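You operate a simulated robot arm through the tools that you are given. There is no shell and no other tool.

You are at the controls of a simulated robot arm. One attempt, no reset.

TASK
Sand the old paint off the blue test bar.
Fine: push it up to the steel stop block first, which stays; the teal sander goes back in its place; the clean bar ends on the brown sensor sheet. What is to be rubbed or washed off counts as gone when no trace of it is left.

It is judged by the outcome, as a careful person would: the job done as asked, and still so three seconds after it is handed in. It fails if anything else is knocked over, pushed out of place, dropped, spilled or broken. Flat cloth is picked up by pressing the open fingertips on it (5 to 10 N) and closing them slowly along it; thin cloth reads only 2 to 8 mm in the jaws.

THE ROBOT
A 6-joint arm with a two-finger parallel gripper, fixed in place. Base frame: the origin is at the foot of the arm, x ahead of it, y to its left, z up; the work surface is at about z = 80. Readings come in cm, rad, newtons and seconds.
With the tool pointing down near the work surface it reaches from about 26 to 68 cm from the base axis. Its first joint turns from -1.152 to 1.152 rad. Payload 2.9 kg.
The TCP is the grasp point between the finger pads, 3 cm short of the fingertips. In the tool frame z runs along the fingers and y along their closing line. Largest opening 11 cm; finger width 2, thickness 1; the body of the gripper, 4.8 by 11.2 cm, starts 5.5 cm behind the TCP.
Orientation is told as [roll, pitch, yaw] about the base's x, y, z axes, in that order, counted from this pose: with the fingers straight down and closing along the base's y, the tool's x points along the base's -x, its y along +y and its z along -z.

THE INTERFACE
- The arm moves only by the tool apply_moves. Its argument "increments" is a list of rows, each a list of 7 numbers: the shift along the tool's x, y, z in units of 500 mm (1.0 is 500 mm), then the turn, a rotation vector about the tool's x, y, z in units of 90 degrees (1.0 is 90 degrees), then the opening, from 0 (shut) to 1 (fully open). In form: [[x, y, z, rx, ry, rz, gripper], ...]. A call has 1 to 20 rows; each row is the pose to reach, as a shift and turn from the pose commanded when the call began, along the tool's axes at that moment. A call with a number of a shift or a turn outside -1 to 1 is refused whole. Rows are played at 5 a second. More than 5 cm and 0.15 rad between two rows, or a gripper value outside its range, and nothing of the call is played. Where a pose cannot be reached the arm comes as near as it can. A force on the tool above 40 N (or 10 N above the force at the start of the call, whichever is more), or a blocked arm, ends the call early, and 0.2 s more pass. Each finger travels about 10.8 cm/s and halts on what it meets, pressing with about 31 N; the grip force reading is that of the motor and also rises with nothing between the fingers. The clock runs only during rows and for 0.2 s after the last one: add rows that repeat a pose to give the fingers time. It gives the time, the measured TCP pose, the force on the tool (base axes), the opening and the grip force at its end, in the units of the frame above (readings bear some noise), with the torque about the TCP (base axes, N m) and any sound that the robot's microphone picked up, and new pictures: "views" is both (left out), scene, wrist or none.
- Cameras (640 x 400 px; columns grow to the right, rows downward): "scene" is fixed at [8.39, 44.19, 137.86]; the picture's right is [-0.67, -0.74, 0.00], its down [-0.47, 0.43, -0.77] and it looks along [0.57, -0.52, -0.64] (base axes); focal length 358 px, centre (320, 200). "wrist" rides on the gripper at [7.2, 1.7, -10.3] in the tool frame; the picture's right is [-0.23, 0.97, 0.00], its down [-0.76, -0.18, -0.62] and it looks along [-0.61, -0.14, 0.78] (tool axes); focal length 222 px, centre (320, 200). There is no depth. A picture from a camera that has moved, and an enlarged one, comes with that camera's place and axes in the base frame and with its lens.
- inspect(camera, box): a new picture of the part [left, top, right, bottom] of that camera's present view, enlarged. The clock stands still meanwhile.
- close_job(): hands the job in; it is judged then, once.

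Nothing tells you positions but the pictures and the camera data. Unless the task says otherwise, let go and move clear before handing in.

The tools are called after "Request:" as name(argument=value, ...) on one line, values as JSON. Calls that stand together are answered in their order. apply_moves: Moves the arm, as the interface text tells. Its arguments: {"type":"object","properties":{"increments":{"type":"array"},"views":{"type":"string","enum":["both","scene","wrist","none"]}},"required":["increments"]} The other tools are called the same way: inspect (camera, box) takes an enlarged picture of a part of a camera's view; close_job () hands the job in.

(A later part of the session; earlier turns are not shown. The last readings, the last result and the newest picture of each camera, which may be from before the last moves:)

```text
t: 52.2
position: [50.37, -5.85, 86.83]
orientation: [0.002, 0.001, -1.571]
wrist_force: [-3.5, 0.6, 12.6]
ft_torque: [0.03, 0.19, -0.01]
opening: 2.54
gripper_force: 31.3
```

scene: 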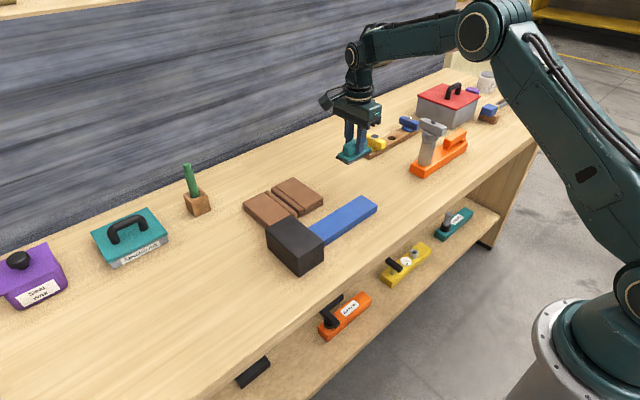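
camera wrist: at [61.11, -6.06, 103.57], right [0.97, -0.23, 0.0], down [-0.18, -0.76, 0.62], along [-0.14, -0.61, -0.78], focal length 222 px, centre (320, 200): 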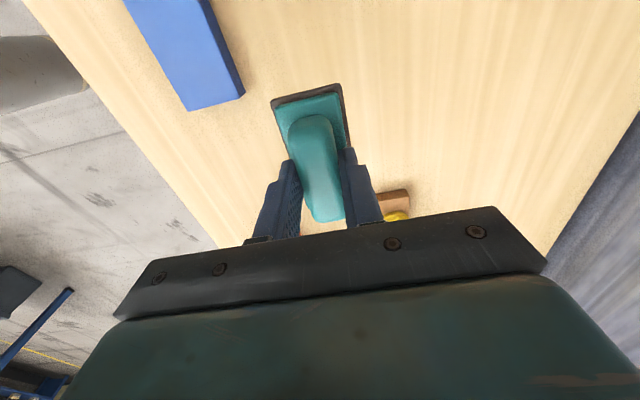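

Request:
apply_moves(increments=[[-0.016, 0, 0, 0, 0, 0, 0], [-0.03, 0, 0, 0, 0, 0, 0], [-0.016, 0, 0, 0, 0, 0, 0], [0, 0, 0, 0, 0, 0, 0], [0.016, 0, 0, 0, 0, 0, 0], [0.032, 0, 0, 0, 0, 0, 0], [0.048, 0, 0, 0, 0, 0, 0], [0.064, 0, 0, 0, 0, 0, 0], [0.08, 0, 0, 0, 0, 0, 0], [0.096, 0, 0, 0, 0, 0, 0], [0.112, 0, 0, 0, 0, 0, 0], [0.128, 0, 0, 0, 0, 0, 0], [0.144, 0, 0, 0, 0, 0, 0], [0.15, 0, 0, 0, 0, 0, 0]], views="none")

Request:
apply_moves(increments=[[0, -0.007, 0, 0, 0, 0, 0], [0, -0.014, 0, 0, 0, 0, 0], [-0.016, -0.014, 0, 0, 0, 0, 0], [-0.032, -0.014, 0, 0, 0, 0, 0], [-0.048, -0.014, 0, 0, 0, 0, 0], [-0.064, -0.014, 0, 0, 0, 0, 0], [-0.08, -0.014, 0, 0, 0, 0, 0], [-0.096, -0.014, 0, 0, 0, 0, 0], [-0.112, -0.014, 0, 0, 0, 0, 0], [-0.128, -0.014, 0, 0, 0, 0, 0], [-0.144, -0.014, 0, 0, 0, 0, 0], [-0.16, -0.014, 0, 0, 0, 0, 0], [-0.176, -0.014, 0, 0, 0, 0, 0]], views="scene")

Request:
inspect(camera="scene", box=[260, 170, 400, 280])

```text
t: 55.2
position: [50.26, 1.46, 86.85]
orientation: [0.002, -0.001, -1.573]
wrist_force: [0.9, -7.6, 20.2]
ft_torque: [-0.21, 0.04, 0.02]
opening: 2.55
gripper_force: 31.2
```

```text
t: 58.0
position: [49.5, -7.16, 86.94]
orientation: [-0.002, -0.001, -1.57]
wrist_force: [-0.3, 2.4, 7.5]
ft_torque: [0.18, -0.07, -0.02]
opening: 2.54
gripper_force: 31.2
```

scene: 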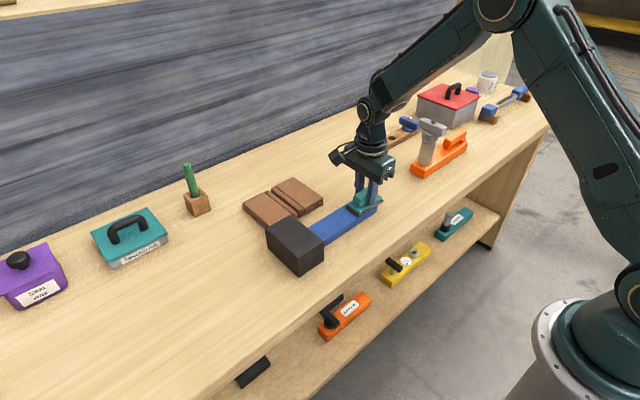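

```text
3.64 times, centred on (330, 225) of scene
camera zoom: at [8.38, 44.2, 137.86], right [-0.67, -0.74, 0.0], down [-0.47, 0.43, -0.77], along [0.57, -0.52, -0.64], focal length 1300 px, centre (284, 109)
```

zoom: 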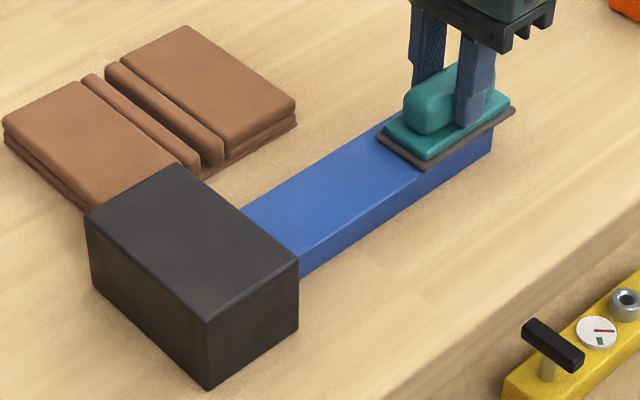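

Steady contact, and neither the stop nor the bar has shifted. I'll do the other edge lane and a last pass.

Request:
apply_moves(increments=[[0.016, 0, 0, 0, 0, 0, 0], [0.032, 0, 0, 0, 0, 0, 0], [0.048, 0, 0, 0, 0, 0, 0], [0.064, 0, 0, 0, 0, 0, 0], [0.08, 0, 0, 0, 0, 0, 0], [0.096, 0, 0, 0, 0, 0, 0], [0.112, 0, 0, 0, 0, 0, 0], [0.128, 0, 0, 0, 0, 0, 0], [0.144, 0, 0, 0, 0, 0, 0], [0.16, 0, 0, 0, 0, 0, 0], [0.172, 0, 0, 0, 0, 0, 0], [0.172, 0.01, 0, 0, 0, 0, 0], [0.172, 0.02, 0, 0, 0, 0, 0], [0.172, 0.03, 0, 0, 0, 0, 0]], views="none")

Request:
apply_moves(increments=[[-0.016, 0, 0, 0, 0, 0, 0], [-0.032, 0, 0, 0, 0, 0, 0], [-0.048, 0, 0, 0, 0, 0, 0], [-0.064, 0, 0, 0, 0, 0, 0], [-0.08, 0, 0, 0, 0, 0, 0], [-0.096, 0, 0, 0, 0, 0, 0], [-0.112, 0, 0, 0, 0, 0, 0], [-0.128, 0, 0, 0, 0, 0, 0], [-0.144, 0, 0, 0, 0, 0, 0], [-0.16, 0, 0, 0, 0, 0, 0], [-0.172, 0, 0, 0, 0, 0, 0]], views="none")

Request:
apply_moves(increments=[[0.016, 0, 0, 0, 0, 0, 0], [0.032, 0, 0, 0, 0, 0, 0], [0.048, 0, 0, 0, 0, 0, 0], [0.064, 0, 0, 0, 0, 0, 0], [0.08, 0, 0, 0, 0, 0, 0], [0.096, 0, 0, 0, 0, 0, 0], [0.112, 0, 0, 0, 0, 0, 0], [0.128, 0, 0, 0, 0, 0, 0], [0.144, 0, 0, 0, 0, 0, 0], [0.16, 0, 0, 0, 0, 0, 0], [0.172, 0, 0, 0, 0, 0, 0], [0.172, 0, -0.04, 0, 0, 0, 0], [0.172, 0, -0.09, 0, 0, 0, 0], [0.172, 0, -0.13, 0, 0, 0, 0]], views="scene")

Request:
inspect(camera="scene", box=[260, 170, 400, 280])

```text
t: 61.0
position: [50.89, 1.48, 86.9]
orientation: [-0.002, 0.0, -1.569]
wrist_force: [-7.8, 2.2, 23.3]
ft_torque: [-0.09, 0.16, -0.05]
opening: 2.54
gripper_force: 31.2
```

```text
t: 63.4
position: [50.84, -7.23, 86.93]
orientation: [-0.002, 0.0, -1.571]
wrist_force: [-0.6, 0.9, 2.0]
ft_torque: [0.04, -0.01, 0.0]
opening: 2.51
gripper_force: 31.1
```

```text
t: 66.4
position: [51.0, 1.3, 93.32]
orientation: [-0.001, 0.0, -1.571]
wrist_force: [-0.4, 0.1, -1.4]
ft_torque: [0.04, 0.01, 0.04]
opening: 2.55
gripper_force: 31.5
```

scene: 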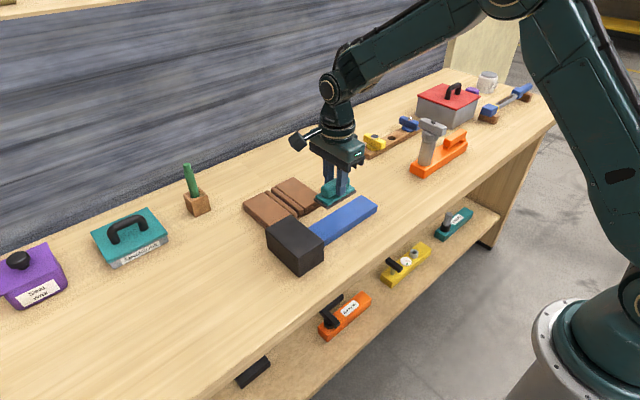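

```text
3.64 times, centred on (330, 225) of scene
camera zoom: at [8.39, 44.19, 137.86], right [-0.67, -0.74, 0.0], down [-0.47, 0.43, -0.77], along [0.57, -0.52, -0.64], focal length 1300 px, centre (284, 109)
```

zoom: 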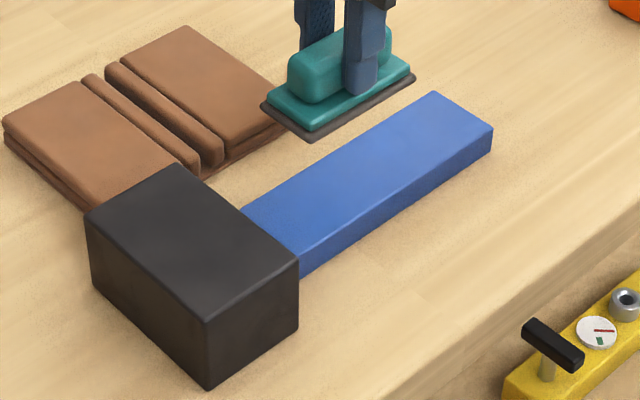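

No visible paint remains, and the stop and bar are in place. Next I check how the sander sits in the grip so I can return it to exactly its old place.

Request:
inspect(camera="wrist", box=[240, 60, 400, 240])

Request:
inspect(camera="scene", box=[300, 185, 390, 250])

```text
2.22 times, centred on (320, 150) of wrist
camera zoom: at [52.71, 8.71, 103.36], right [0.97, -0.23, 0.0], down [-0.18, -0.76, 0.62], along [-0.14, -0.61, -0.78], focal length 494 px, centre (320, 311)
```

zoom: 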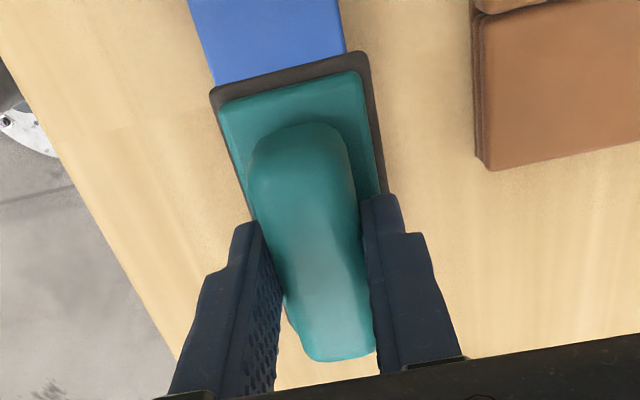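

```text
6.15 times, centred on (345, 218) of scene
camera zoom: at [8.39, 44.19, 137.86], right [-0.67, -0.74, 0.0], down [-0.47, 0.43, -0.77], along [0.57, -0.52, -0.64], focal length 2200 px, centre (166, 92)
```

zoom: 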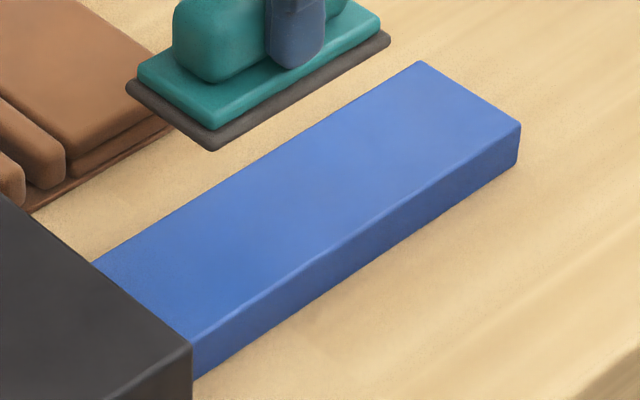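

The sander sits centred in the grip. I'll carry it back above its old place, at about (62.7, −15.7) and turned +4.7°.

Request:
apply_moves(increments=[[-0.034, 0.0235, 0, 0, 0, -0.005, 0], [-0.075, 0.052, 0, 0, 0, -0.011, 0], [-0.118, 0.082, 0, 0, 0, -0.018, 0], [-0.16, 0.112, 0, 0, 0, -0.025, 0], [-0.202, 0.141, 0, 0, 0, -0.032, 0], [-0.245, 0.171, 0, 0, 0, -0.038, 0], [-0.287, 0.2, 0, 0, 0, -0.045, 0], [-0.32, 0.223, 0, 0, 0, -0.05, 0], [-0.337, 0.235, 0.02, 0, 0, -0.0522, 0], [-0.337, 0.235, 0.06, 0, 0, -0.0522, 0], [-0.337, 0.235, 0.1, 0, 0, -0.0522, 0], [-0.337, 0.235, 0.13, 0, 0, -0.0522, 0], [-0.337, 0.235, 0.14, 0, 0, -0.0522, 0], [-0.337, 0.235, 0.14, 0, 0, -0.0522, 0]], views="scene")

Request:
inspect(camera="scene", box=[325, 145, 385, 190])

Request:
inspect(camera="wrist", box=[240, 60, 400, 240])

```text
t: 69.4
position: [62.62, -15.47, 86.26]
orientation: [0.001, 0.001, -1.489]
wrist_force: [0.1, 0.0, -0.4]
ft_torque: [0.03, -0.01, 0.0]
opening: 2.56
gripper_force: 30.9
```

scene: 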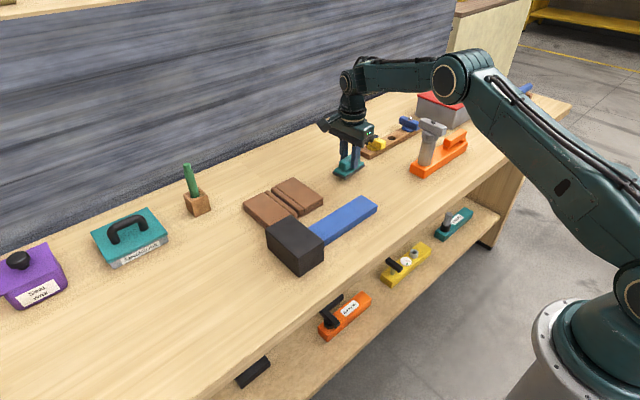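

```text
8.89 times, centred on (355, 168) of scene
camera zoom: at [8.4, 44.19, 137.86], right [-0.67, -0.74, 0.0], down [-0.47, 0.43, -0.77], along [0.57, -0.52, -0.64], focal length 3177 px, centre (9, 489)
```

zoom: 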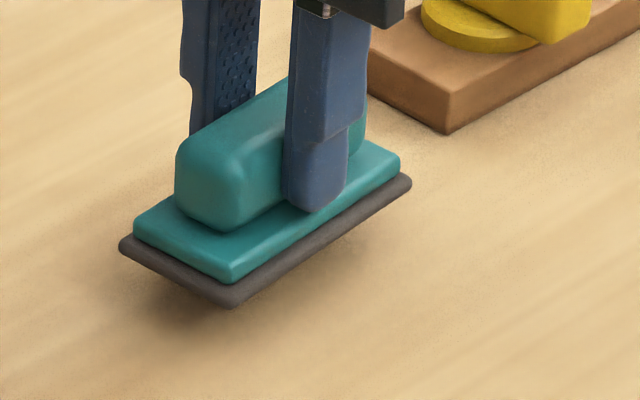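

```text
2.22 times, centred on (320, 150) of wrist
camera zoom: at [63.81, -8.0, 96.44], right [0.99, -0.15, 0.0], down [-0.11, -0.77, 0.62], along [-0.09, -0.62, -0.78], focal length 494 px, centre (320, 311)
```

zoom: 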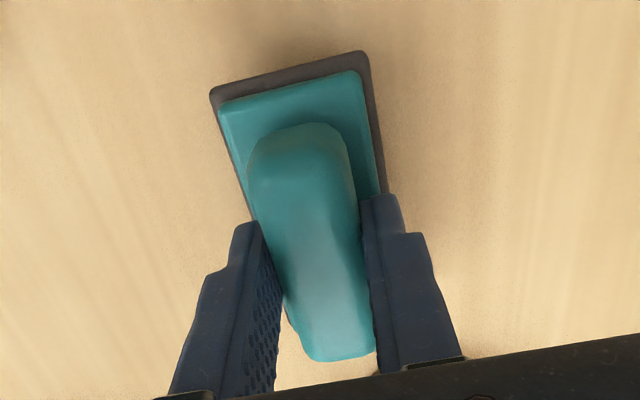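

It hovers over its original spot; both views agree to within 1–3 mm. I'll make a tiny correction and lower it to the bench.

Request:
apply_moves(increments=[[0.001, -0.003, 0.01, 0, 0, 0, 0], [0.001, -0.004, 0.018, 0, 0, 0, 0], [0.001, -0.004, 0.023, 0, 0, 0, 0], [0.001, -0.004, 0.026, 0, 0, 0, 0], [0.001, -0.004, 0.028, 0, 0, 0, 0]], views="none")

Request:
inspect(camera="scene", box=[325, 145, 385, 190])

```text
t: 70.6
position: [62.43, -15.42, 84.98]
orientation: [0.001, 0.001, -1.489]
wrist_force: [-0.9, 0.2, -1.1]
ft_torque: [-0.01, -0.02, -0.01]
opening: 2.53
gripper_force: 31.2
```

```text
8.89 times, centred on (355, 168) of scene
camera zoom: at [8.4, 44.19, 137.86], right [-0.67, -0.74, 0.0], down [-0.47, 0.43, -0.77], along [0.57, -0.52, -0.64], focal length 3177 px, centre (9, 489)
```

zoom: 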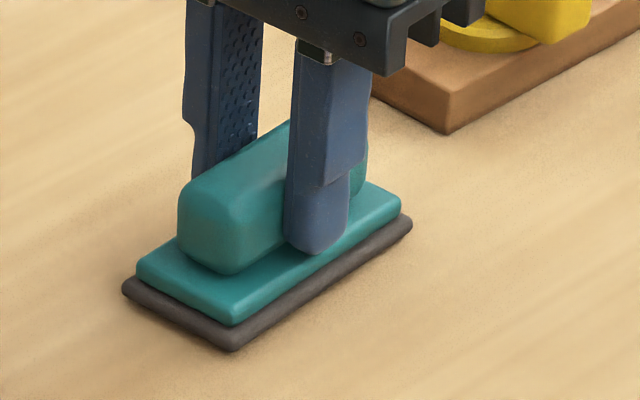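

Corners match the starting picture within 1 mm. I'll lower the last millimetre until contact, then release.

Request:
apply_moves(increments=[[0, 0, 0.001, 0, 0, 0, 0], [0, 0, 0.001, 0, 0, 0, 0]], views="none")

```text
t: 71.2
position: [62.64, -15.56, 84.84]
orientation: [0.0, 0.0, -1.489]
wrist_force: [-0.3, 0.0, -1.3]
ft_torque: [0.0, -0.02, 0.01]
opening: 2.55
gripper_force: 31.0
```

Request:
apply_moves(increments=[[0, 0, 0.001, 0, 0, 0, 0], [0, 0, 0.001, 0, 0, 0, 0]], views="none")

Request:
apply_moves(increments=[[0, 0, 0.001, 0, 0, 0, 0], [0, 0, 0.001, 0, 0, 0, 0]], views="none")

```text
t: 71.8
position: [62.63, -15.35, 84.86]
orientation: [-0.001, 0.0, -1.487]
wrist_force: [-0.3, 0.5, -1.1]
ft_torque: [-0.02, -0.01, -0.02]
opening: 2.52
gripper_force: 30.9
```

```text
t: 72.4
position: [62.59, -15.57, 84.87]
orientation: [0.001, 0.001, -1.489]
wrist_force: [-0.2, -0.5, -1.9]
ft_torque: [-0.03, 0.03, -0.01]
opening: 2.54
gripper_force: 30.7
```

Request:
apply_moves(increments=[[0, 0, 0.001, 0, 0, 0, 0], [0, 0, 0.002, 0, 0, 0, 0], [0, 0, 0.002, 0, 0, 0, 0]], views="none")

Request:
inspect(camera="scene", box=[325, 145, 385, 190])

```text
t: 73.2
position: [62.39, -15.51, 84.86]
orientation: [0.001, -0.001, -1.487]
wrist_force: [0.3, -0.1, -0.2]
ft_torque: [0.01, 0.02, 0.01]
opening: 2.5
gripper_force: 30.7
```

```text
8.89 times, centred on (355, 168) of scene
camera zoom: at [8.4, 44.19, 137.86], right [-0.67, -0.74, 0.0], down [-0.47, 0.43, -0.77], along [0.57, -0.52, -0.64], focal length 3177 px, centre (9, 489)
```

zoom: 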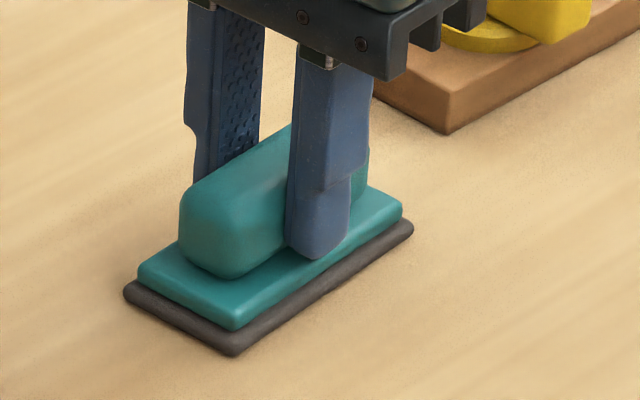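

The weight is now carried by the bench and the pose matches the original. I'll open slowly and rise straight up.

Request:
apply_moves(increments=[[0, 0, 0, 0, 0, 0, 0.26], [0, 0, 0, 0, 0, 0, 0.32], [0, 0, 0, 0, 0, 0, 0.4], [0, 0, 0, 0, 0, 0, 0.45], [0, 0, -0.03, 0, 0, 0, 0.45], [0, 0, -0.09, 0, 0, 0, 0.45], [0, 0, -0.17, 0, 0, 0, 0.45], [0, 0, -0.24, 0, 0, 0, 0.45], [0, 0, -0.24, 0, 0, 0, 0.45]], views="both")

Request:
inspect(camera="scene", box=[325, 145, 385, 190])

```text
t: 75.2
position: [62.51, -15.53, 96.76]
orientation: [0.0, 0.0, -1.49]
wrist_force: [0.3, 0.2, 0.3]
ft_torque: [0.01, -0.02, 0.01]
opening: 4.97
gripper_force: 0.1
camera wrist: at [63.63, -8.02, 107.02], right [0.99, -0.15, 0.0], down [-0.11, -0.77, 0.62], along [-0.09, -0.62, -0.78], focal length 222 px, centre (320, 200)
```

scene: 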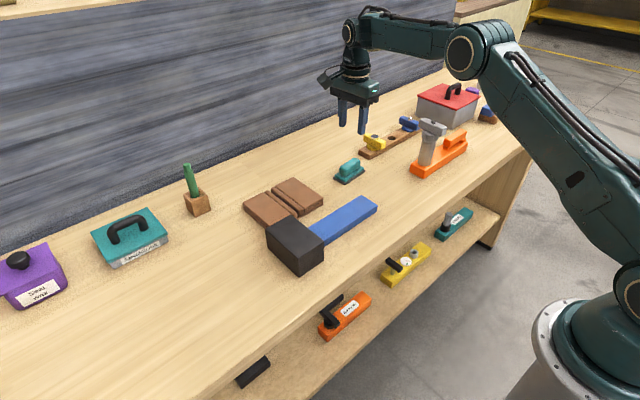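
wrist: 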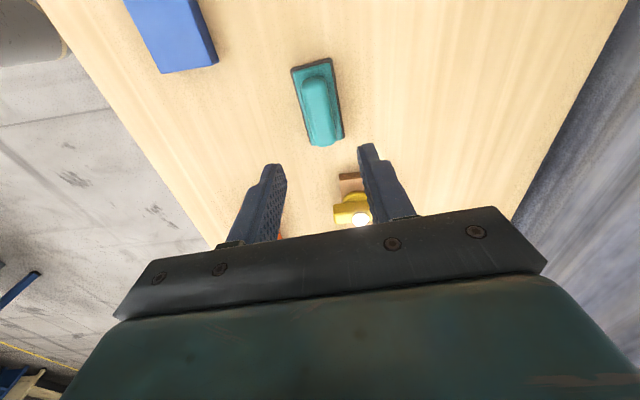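

```text
8.89 times, centred on (355, 168) of scene
camera zoom: at [8.39, 44.19, 137.86], right [-0.67, -0.74, 0.0], down [-0.47, 0.43, -0.77], along [0.57, -0.52, -0.64], focal length 3177 px, centre (9, 489)
```

zoom: 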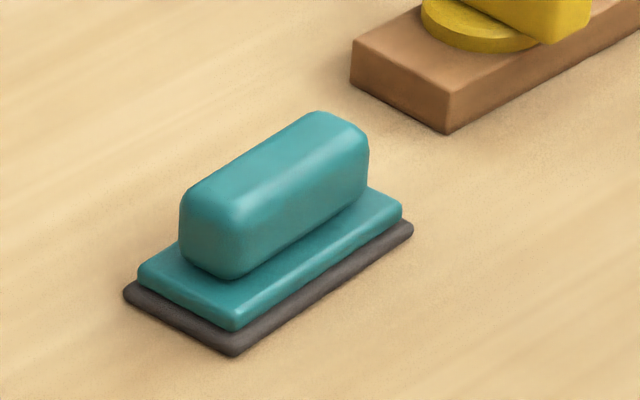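

The sander is back in its place. Next I'll move above the middle of the bar, with the fingers across its width, to pick it up.

Request:
apply_moves(increments=[[0.04, -0.0263, 0, 0, 0, 0.006, 0.5], [0.085, -0.0558, 0, 0, 0, 0.013, 0.6], [0.13, -0.0854, 0, 0, 0, 0.02, 0.7], [0.175, -0.115, 0, 0, 0, 0.027, 0.77], [0.22, -0.1446, 0, 0, 0, 0.034, 0.77], [0.265, -0.1741, 0, 0, 0, 0.041, 0.77], [0.305, -0.2004, 0, 0, 0, 0.048, 0.77], [0.3366, -0.2212, 0.03, 0, 0, 0.0522, 0.77], [0.3366, -0.2212, 0.06, 0, 0, 0.0522, 0.77], [0.3366, -0.2212, 0.06, 0, 0, 0.0522, 0.77]], views="both")

Request:
inspect(camera="wrist", box=[160, 0, 480, 230])

Request:
inspect(camera="scene", box=[260, 150, 400, 280])

```text
t: 77.4
position: [50.28, 0.39, 93.72]
orientation: [0.0, 0.0, -1.57]
wrist_force: [-0.2, -0.1, -0.6]
ft_torque: [0.0, 0.02, 0.01]
opening: 8.45
gripper_force: 0.0
camera wrist: at [51.94, 7.72, 103.74], right [0.97, -0.23, 0.0], down [-0.18, -0.76, 0.62], along [-0.14, -0.61, -0.78], focal length 222 px, centre (320, 200)
```

scene: 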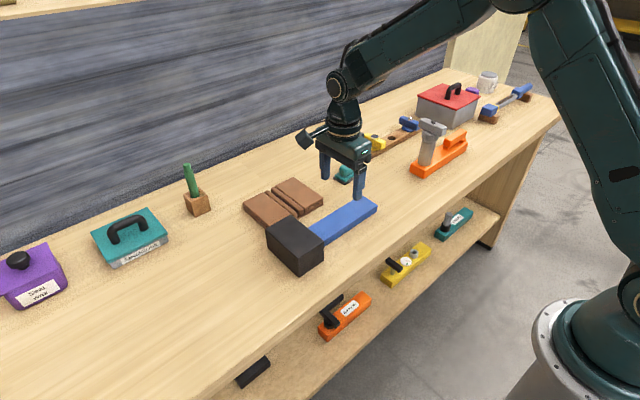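
wrist: 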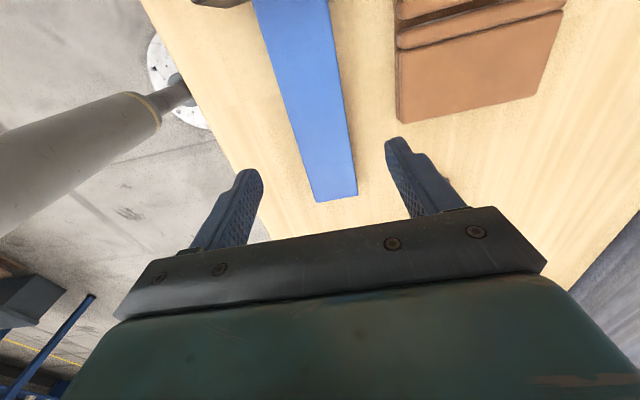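

```text
1.74 times, centred on (320, 115) of wrist
camera zoom: at [51.94, 7.72, 103.74], right [0.97, -0.23, 0.0], down [-0.18, -0.76, 0.62], along [-0.14, -0.61, -0.78], focal length 386 px, centre (320, 348)
```

zoom: 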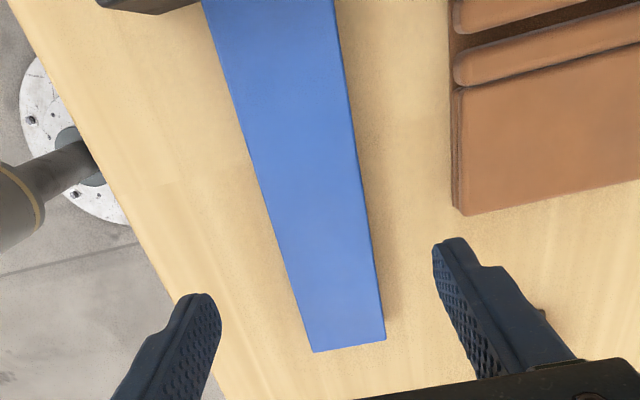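

```text
3.08 times, centred on (330, 215) of scene
camera zoom: at [8.39, 44.19, 137.86], right [-0.67, -0.74, 0.0], down [-0.47, 0.43, -0.77], along [0.57, -0.52, -0.64], focal length 1100 px, centre (289, 154)
```

zoom: 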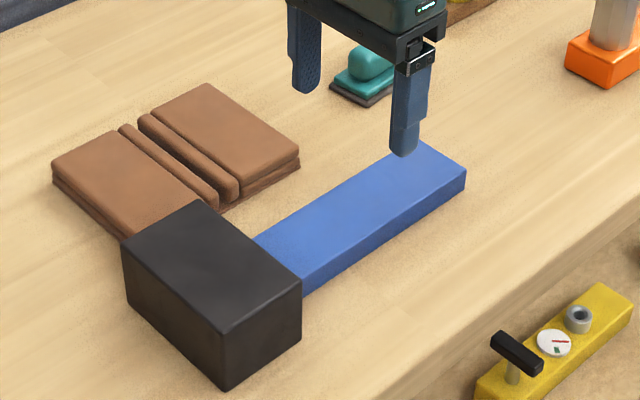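

The bar is clean and lies at x 47.5–52.75 with its middle at y of about 0.37. I'll lower around it and close gently.

Request:
apply_moves(increments=[[0, 0, 0.04, 0, 0, 0, 0.77], [0, 0, 0.09, 0, 0, 0, 0.77], [0, 0, 0.14, 0, 0, 0, 0.77], [0, 0, 0.175, 0, 0, 0, 0.77], [0, 0, 0.195, 0, 0, 0, 0.77], [0, 0, 0.203, 0, 0, 0, 0.77], [0, 0, 0.203, 0, 0, 0, 0.77]], views="none")

Request:
inspect(camera="scene", box=[290, 150, 410, 250])

Request:
inspect(camera="wrist", box=[160, 0, 480, 230])

```text
t: 79.0
position: [50.14, 0.47, 83.57]
orientation: [0.0, 0.001, -1.571]
wrist_force: [0.1, 0.1, 0.0]
ft_torque: [0.04, -0.01, -0.03]
opening: 8.46
gripper_force: 0.0
```

```text
4.00 times, centred on (350, 200) of scene
camera zoom: at [8.39, 44.19, 137.86], right [-0.67, -0.74, 0.0], down [-0.47, 0.43, -0.77], along [0.57, -0.52, -0.64], focal length 1430 px, centre (200, 200)
```

zoom: 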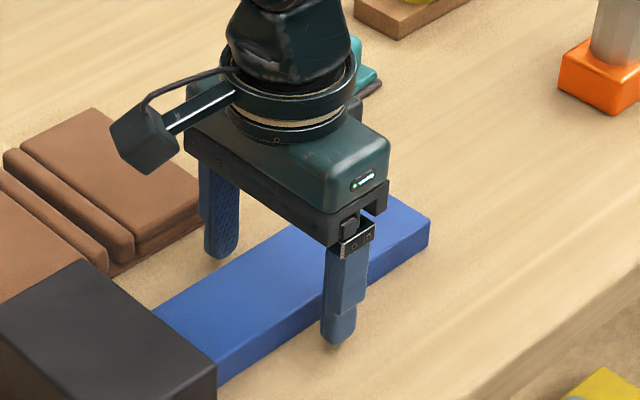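

```text
1.74 times, centred on (320, 115) of wrist
camera zoom: at [51.81, 7.77, 93.67], right [0.97, -0.23, 0.0], down [-0.18, -0.76, 0.62], along [-0.14, -0.61, -0.78], focal length 386 px, centre (320, 348)
```

zoom: 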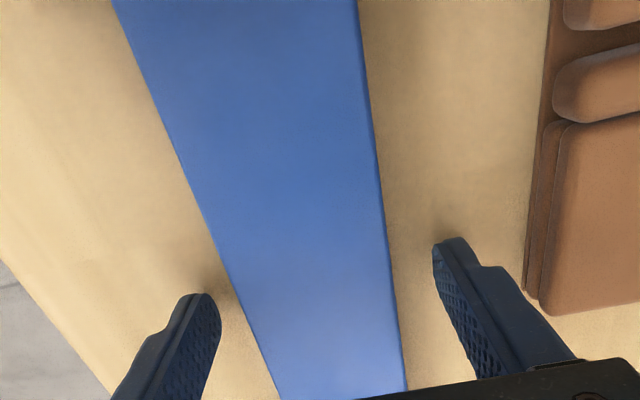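

Request:
apply_moves(increments=[[0, 0, 0, 0, 0, 0, 0.68], [0, 0, 0, 0, 0, 0, 0.6], [0, 0, 0, 0, 0, 0, 0.54], [0, 0, 0, 0, 0, 0, 0.49], [0, 0, 0, 0, 0, 0, 0.44], [0, 0, 0, 0, 0, 0, 0.35], [0, 0, 0, 0, 0, 0, 0.25], [0, 0, 0, 0, 0, 0, 0.25]], views="none")

Request:
apply_moves(increments=[[0, 0, -0.004, 0, 0, 0, 0.2], [0, 0, -0.008, 0, 0, 0, 0.2], [0, 0, -0.012, 0, 0, 0, 0.2], [0, 0, -0.016, 0, 0, 0, 0.2]], views="scene")

Request:
inspect(camera="scene", box=[290, 150, 410, 250])

```text
t: 80.8
position: [50.14, 0.38, 83.57]
orientation: [-0.002, 0.001, -1.57]
wrist_force: [-5.5, -0.2, 2.4]
ft_torque: [-0.04, 0.25, 0.04]
opening: 5.48
gripper_force: 30.7
```

```text
t: 81.8
position: [50.24, 0.44, 84.33]
orientation: [-0.002, 0.0, -1.571]
wrist_force: [-0.4, -0.9, -14.7]
ft_torque: [0.03, 0.0, 0.04]
opening: 5.53
gripper_force: 30.6
```

scene: 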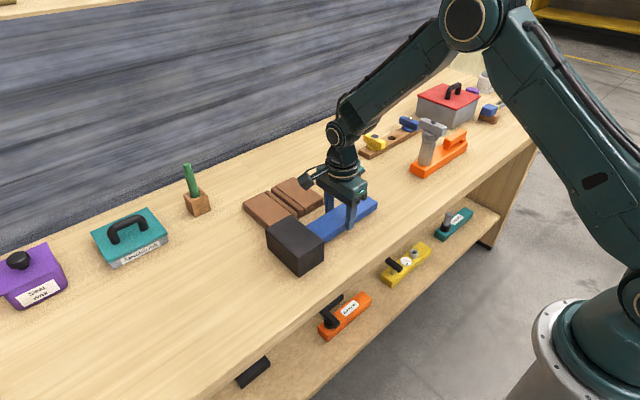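

```text
4.00 times, centred on (350, 200) of scene
camera zoom: at [8.42, 44.19, 137.86], right [-0.67, -0.74, 0.0], down [-0.47, 0.43, -0.77], along [0.57, -0.52, -0.64], focal length 1430 px, centre (200, 200)
```

zoom: 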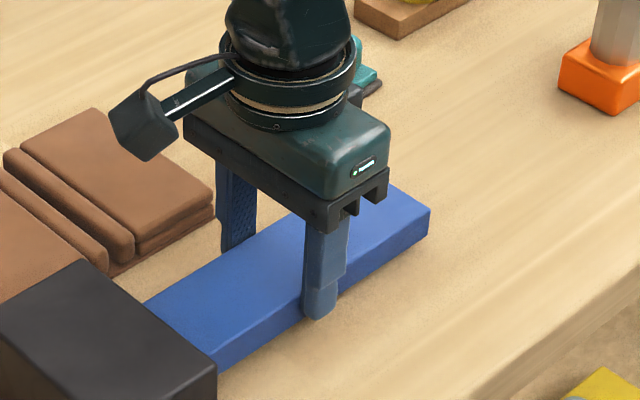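

The bar is held level (about 1.5 kg). I'll ease it away from the stop, lift it slowly, and check that it's not slipping.

Request:
apply_moves(increments=[[-0.004, 0, -0.004, 0, 0, 0, 0.2], [-0.01, 0, -0.012, 0, 0, 0, 0.2], [-0.012, 0, -0.026, 0, 0, 0, 0.2], [-0.012, 0, -0.042, 0, 0, 0, 0.2], [-0.012, 0, -0.058, 0, 0, 0, 0.2], [-0.012, 0, -0.074, 0, 0, 0, 0.2], [-0.012, 0, -0.09, 0, 0, 0, 0.2], [-0.012, 0, -0.106, 0, 0, 0, 0.2], [-0.012, 0, -0.122, 0, 0, 0, 0.2], [-0.012, 0, -0.138, 0, 0, 0, 0.2], [-0.012, 0, -0.15, 0, 0, 0, 0.2], [-0.012, 0, -0.15, 0, 0, 0, 0.2]], views="both")

Request:
inspect(camera="scene", box=[250, 130, 410, 280])

```text
t: 84.4
position: [50.26, -0.31, 91.93]
orientation: [0.0, 0.001, -1.569]
wrist_force: [0.2, -0.7, -14.8]
ft_torque: [0.01, -0.01, -0.03]
opening: 5.5
gripper_force: 30.9
camera wrist: at [51.79, 7.13, 101.96], right [0.97, -0.23, 0.0], down [-0.18, -0.76, 0.62], along [-0.14, -0.61, -0.78], focal length 222 px, centre (320, 200)
```

scene: 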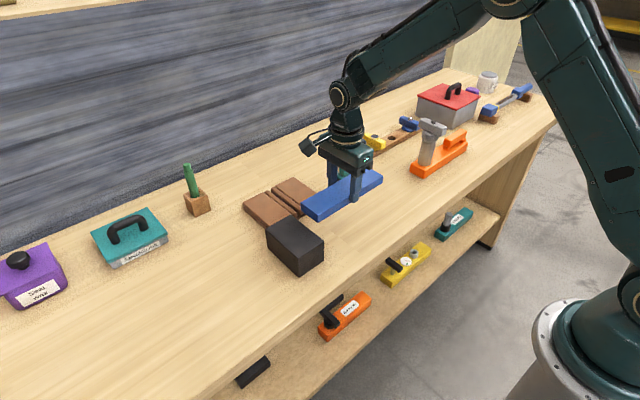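
wrist: 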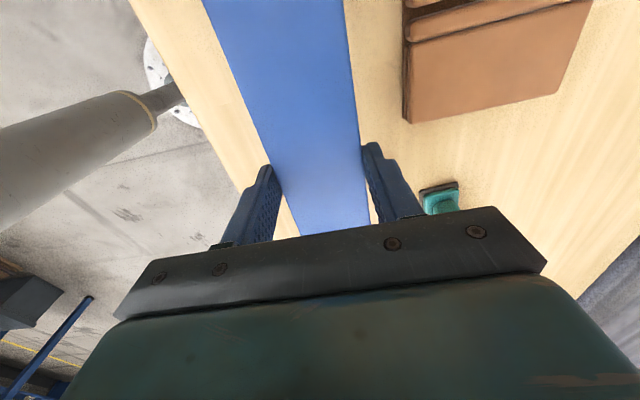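

```text
2.67 times, centred on (330, 205) of scene
camera zoom: at [8.42, 44.19, 137.86], right [-0.67, -0.74, 0.0], down [-0.47, 0.43, -0.77], along [0.57, -0.52, -0.64], focal length 953 px, centre (293, 187)
```

zoom: 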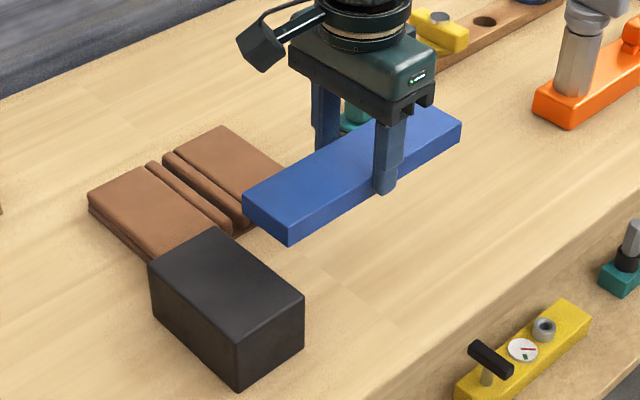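

The bar is secure and level. I'll carry it slowly over the sheet's centre, at about (64, 6.2), well above everything.

Request:
apply_moves(increments=[[0.003, 0.006, 0, 0, 0, 0, 0.2], [0.011, 0.024, 0, 0, 0, 0, 0.2], [0.023, 0.05, 0, 0, 0, 0, 0.2], [0.035, 0.076, 0, 0, 0, 0, 0.2], [0.047, 0.102, 0, 0, 0, 0, 0.2], [0.059, 0.128, 0, 0, 0, 0, 0.2], [0.071, 0.154, 0, 0, 0, 0, 0.2], [0.083, 0.18, 0, 0, 0, 0, 0.2], [0.095, 0.206, 0, 0, 0, 0, 0.2], [0.107, 0.232, 0, 0, 0, 0, 0.2], [0.118, 0.256, 0, 0, 0, 0, 0.2], [0.126, 0.273, 0, 0, 0, 0, 0.2], [0.129, 0.279, 0, 0, 0, 0, 0.2], [0.129, 0.279, 0, 0, 0, 0, 0.2]], views="both")

Request:
inspect(camera="scene", box=[220, 120, 380, 280])

Request:
inspect(camera="wrist", box=[160, 0, 480, 230])

```text
t: 87.4
position: [64.12, 6.21, 91.88]
orientation: [0.0, 0.0, -1.572]
wrist_force: [0.0, -0.3, -15.7]
ft_torque: [0.03, -0.01, 0.01]
opening: 5.48
gripper_force: 31.2
camera wrist: at [65.82, 13.58, 101.92], right [0.97, -0.23, 0.0], down [-0.18, -0.76, 0.62], along [-0.14, -0.61, -0.78], focal length 222 px, centre (320, 200)
```

scene: 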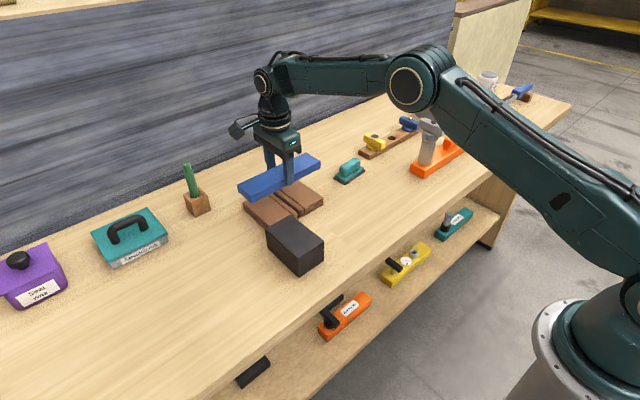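
wrist: 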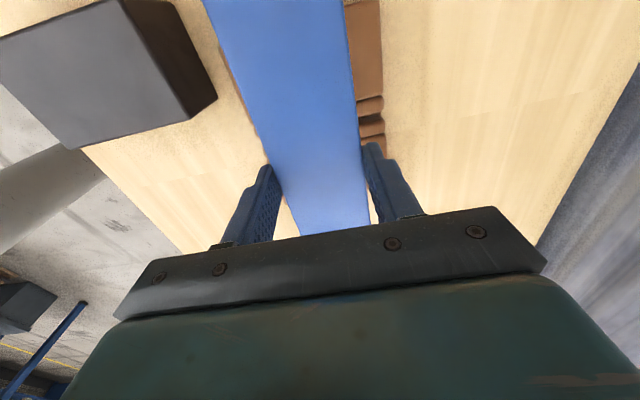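

```text
2.50 times, centred on (300, 200) of scene
camera zoom: at [8.42, 44.19, 137.85], right [-0.67, -0.74, 0.0], down [-0.47, 0.43, -0.77], along [0.57, -0.52, -0.64], focal length 894 px, centre (370, 200)
```

zoom: 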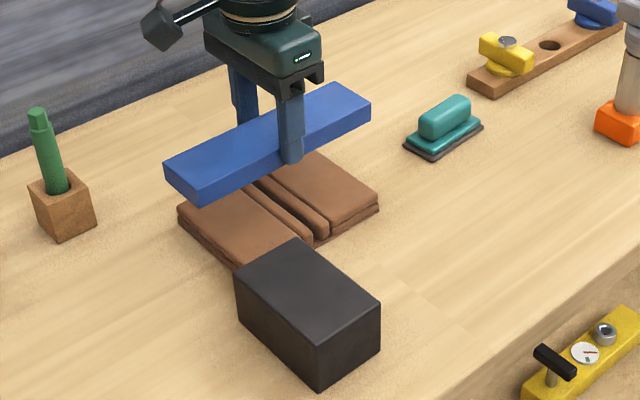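

```text
1.74 times, centred on (320, 115) of wrist
camera zoom: at [65.82, 13.58, 101.92], right [0.97, -0.23, 0.0], down [-0.18, -0.76, 0.62], along [-0.14, -0.61, -0.78], focal length 386 px, centre (320, 348)
```

zoom: 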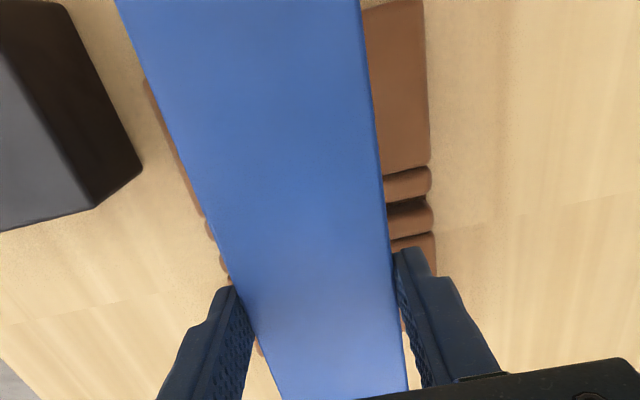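

The bar is centred over the sheet. I'll lower it slowly and feel for contact.

Request:
apply_moves(increments=[[0, 0, 0.012, 0, 0, 0, 0.2], [0, 0, 0.028, 0, 0, 0, 0.2], [0, 0, 0.044, 0, 0, 0, 0.2], [0, 0, 0.06, 0, 0, 0, 0.2], [0, 0, 0.076, 0, 0, 0, 0.2], [0, 0, 0.09, 0, 0, 0, 0.2], [0, 0, 0.1, 0, 0, 0, 0.2], [0, 0, 0.104, 0, 0, 0, 0.2], [0, 0, 0.104, 0, 0, 0, 0.2]], views="none")

Request:
inspect(camera="scene", box=[220, 140, 350, 250])

```text
t: 89.4
position: [64.15, 6.27, 86.8]
orientation: [-0.001, 0.0, -1.572]
wrist_force: [0.0, -0.1, -15.3]
ft_torque: [0.06, -0.01, 0.0]
opening: 5.49
gripper_force: 30.9
```

```text
3.64 times, centred on (285, 195) of scene
camera zoom: at [8.42, 44.19, 137.85], right [-0.67, -0.74, 0.0], down [-0.47, 0.43, -0.77], along [0.57, -0.52, -0.64], focal length 1300 px, centre (447, 218)
```

zoom: 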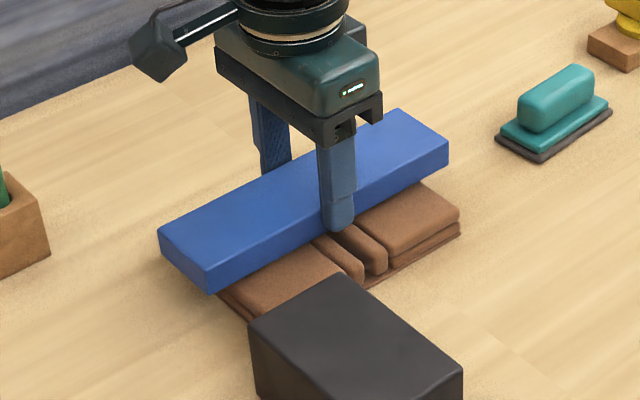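

Request:
apply_moves(increments=[[0, 0, 0.003, 0, 0, 0, 0.2], [0, 0, 0.006, 0, 0, 0, 0.2], [0, 0, 0.009, 0, 0, 0, 0.2]], views="none")

Request:
apply_moves(increments=[[0, 0, 0.002, 0, 0, 0, 0.2], [0, 0, 0.004, 0, 0, 0, 0.2]], views="none")

```text
t: 90.2
position: [64.09, 6.36, 86.17]
orientation: [-0.001, -0.001, -1.57]
wrist_force: [0.2, -0.4, -15.2]
ft_torque: [0.04, -0.03, 0.0]
opening: 5.49
gripper_force: 30.9
```

```text
t: 90.8
position: [64.04, 6.27, 86.06]
orientation: [0.0, 0.0, -1.571]
wrist_force: [-0.3, -0.1, -14.5]
ft_torque: [0.06, 0.01, 0.02]
opening: 5.5
gripper_force: 31.1
```

Request:
apply_moves(increments=[[0, 0, 0.002, 0, 0, 0, 0.2], [0, 0, 0.004, 0, 0, 0, 0.2]], views="none")

Request:
inspect(camera="scene", box=[230, 160, 340, 230])

```text
t: 91.4
position: [64.14, 6.23, 85.99]
orientation: [0.001, -0.001, -1.571]
wrist_force: [-6.6, -1.6, 4.6]
ft_torque: [-0.31, 0.7, -0.03]
opening: 5.5
gripper_force: 30.9
```

```text
5.71 times, centred on (285, 195) of scene
camera zoom: at [8.37, 44.19, 137.86], right [-0.67, -0.74, 0.0], down [-0.47, 0.43, -0.77], along [0.57, -0.52, -0.64], focal length 2043 px, centre (520, 229)
```

zoom: 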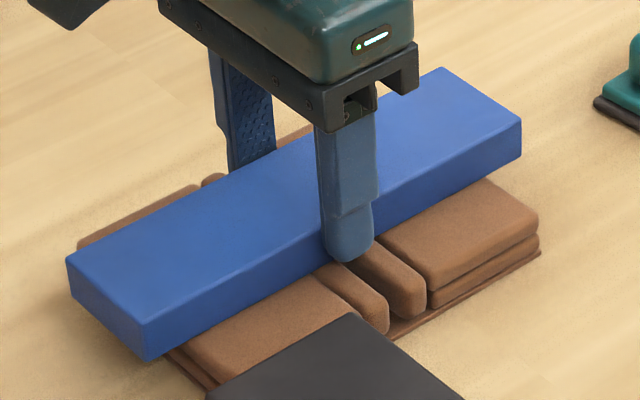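

The bar has landed on the sheet. I'll relieve the slight pressure, open slowly, and rise straight up.

Request:
apply_moves(increments=[[0, 0, -0.0006, 0, 0, 0, 0.2], [0, 0, -0.0006, 0, 0, 0, 0.45], [0, 0, -0.0006, 0, 0, 0, 0.52], [0, 0, -0.0006, 0, 0, 0, 0.56], [0, 0, -0.0006, 0, 0, 0, 0.62], [0, 0, -0.0006, 0, 0, 0, 0.68], [0, 0, -0.0006, 0, 0, 0, 0.72], [0, 0, -0.0006, 0, 0, 0, 0.72]], views="both")

Request:
inspect(camera="scene", box=[230, 160, 340, 230])

```text
t: 93.2
position: [64.14, 6.3, 85.81]
orientation: [0.001, -0.002, -1.57]
wrist_force: [-0.5, 0.3, -0.3]
ft_torque: [0.0, 0.02, -0.01]
opening: 7.93
gripper_force: 0.0
camera wrist: at [65.76, 13.62, 95.96], right [0.97, -0.23, 0.0], down [-0.18, -0.76, 0.62], along [-0.14, -0.61, -0.78], focal length 222 px, centre (320, 200)
```

scene: 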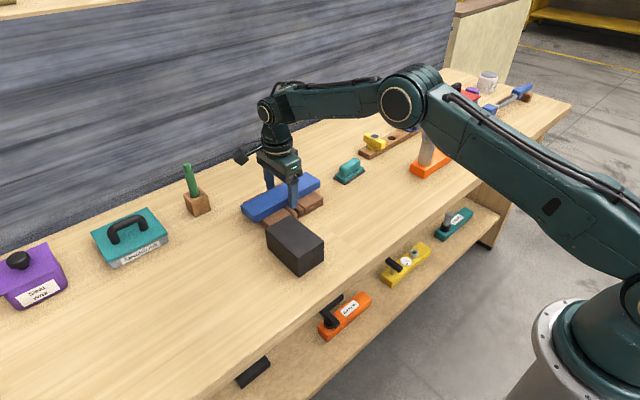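
wrist: 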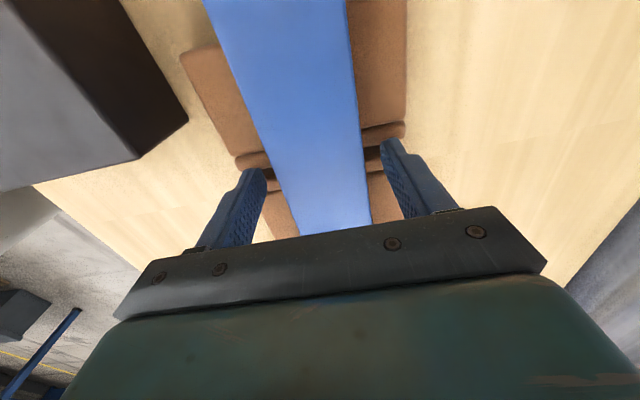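

```text
5.71 times, centred on (285, 195) of scene
camera zoom: at [8.39, 44.19, 137.86], right [-0.67, -0.74, 0.0], down [-0.47, 0.43, -0.77], along [0.57, -0.52, -0.64], focal length 2043 px, centre (520, 229)
```

zoom: 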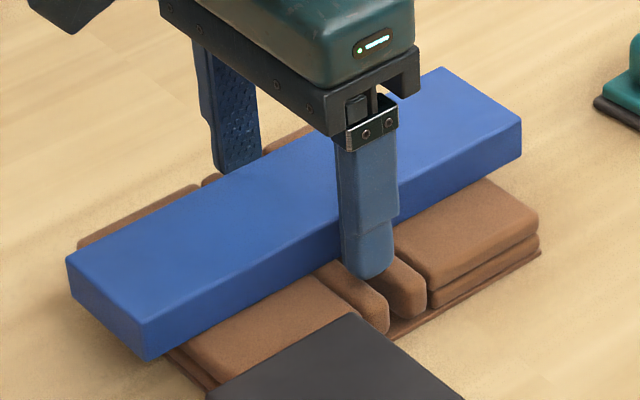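

Released, and the bar didn't move. I'll rise clear and look everything over.

Request:
apply_moves(increments=[[0, 0, -0.02, 0, 0, 0, 0.72], [0, 0, -0.06, 0, 0, 0, 0.72], [0, 0, -0.12, 0, 0, 0, 0.72], [0, 0, -0.19, 0, 0, 0, 0.72], [0, 0, -0.26, 0, 0, 0, 0.72], [0, -0.06, -0.32, 0, 0, 0, 0.72], [-0.05, -0.12, -0.36, 0, 0, 0, 0.72], [-0.1, -0.19, -0.38, 0, 0, 0, 0.72], [-0.13, -0.26, -0.38, 0, 0, 0, 0.72], [-0.13, -0.34, -0.38, 0, 0, 0, 0.72], [-0.13, -0.42, -0.38, 0, 0, 0, 0.72], [-0.13, -0.44, -0.38, 0, 0, 0, 0.72]], views="both")

Request:
inspect(camera="scene", box=[220, 150, 350, 250])

Request:
inspect(camera="scene", box=[230, 140, 430, 280])

```text
t: 95.8
position: [42.07, -0.09, 104.79]
orientation: [0.001, 0.001, -1.571]
wrist_force: [0.8, -0.6, 0.3]
ft_torque: [-0.04, -0.01, 0.0]
opening: 7.95
gripper_force: 0.1
camera wrist: at [43.67, 7.16, 114.91], right [0.97, -0.23, 0.0], down [-0.18, -0.76, 0.62], along [-0.14, -0.61, -0.78], focal length 222 px, centre (320, 200)
```

scene: 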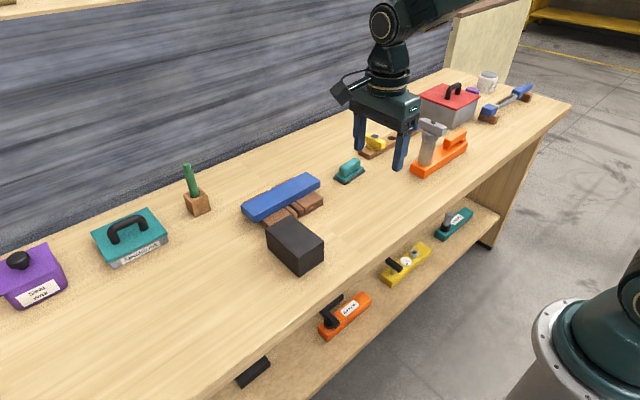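
wrist: 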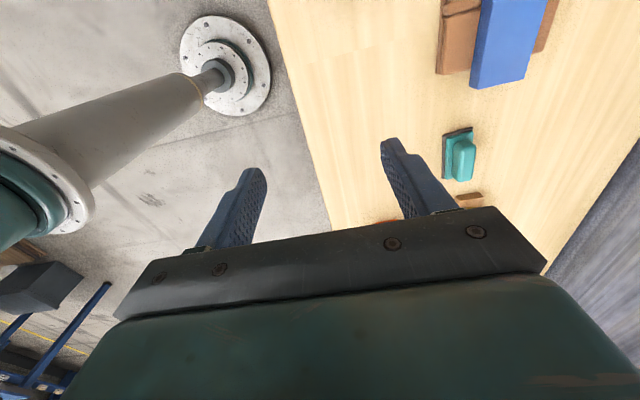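

```text
4.00 times, centred on (285, 200) of scene
camera zoom: at [8.39, 44.19, 137.86], right [-0.67, -0.74, 0.0], down [-0.47, 0.43, -0.77], along [0.57, -0.52, -0.64], focal length 1430 px, centre (460, 200)
```

zoom: 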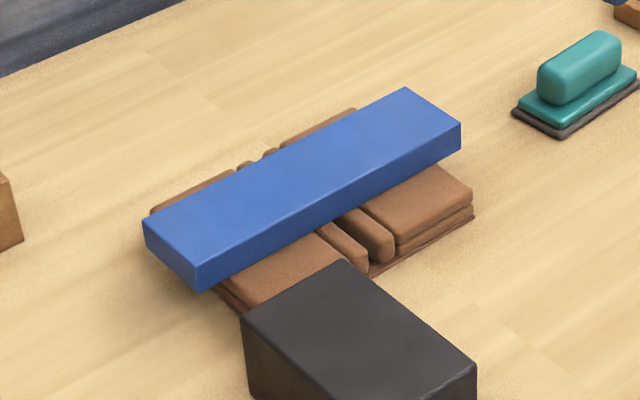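

```text
2.86 times, centred on (330, 210) of scene
camera zoom: at [8.39, 44.19, 137.86], right [-0.67, -0.74, 0.0], down [-0.47, 0.43, -0.77], along [0.57, -0.52, -0.64], focal length 1021 px, centre (291, 171)
```

zoom: 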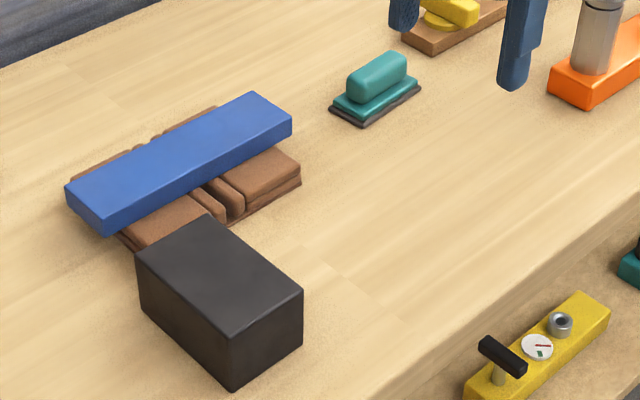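

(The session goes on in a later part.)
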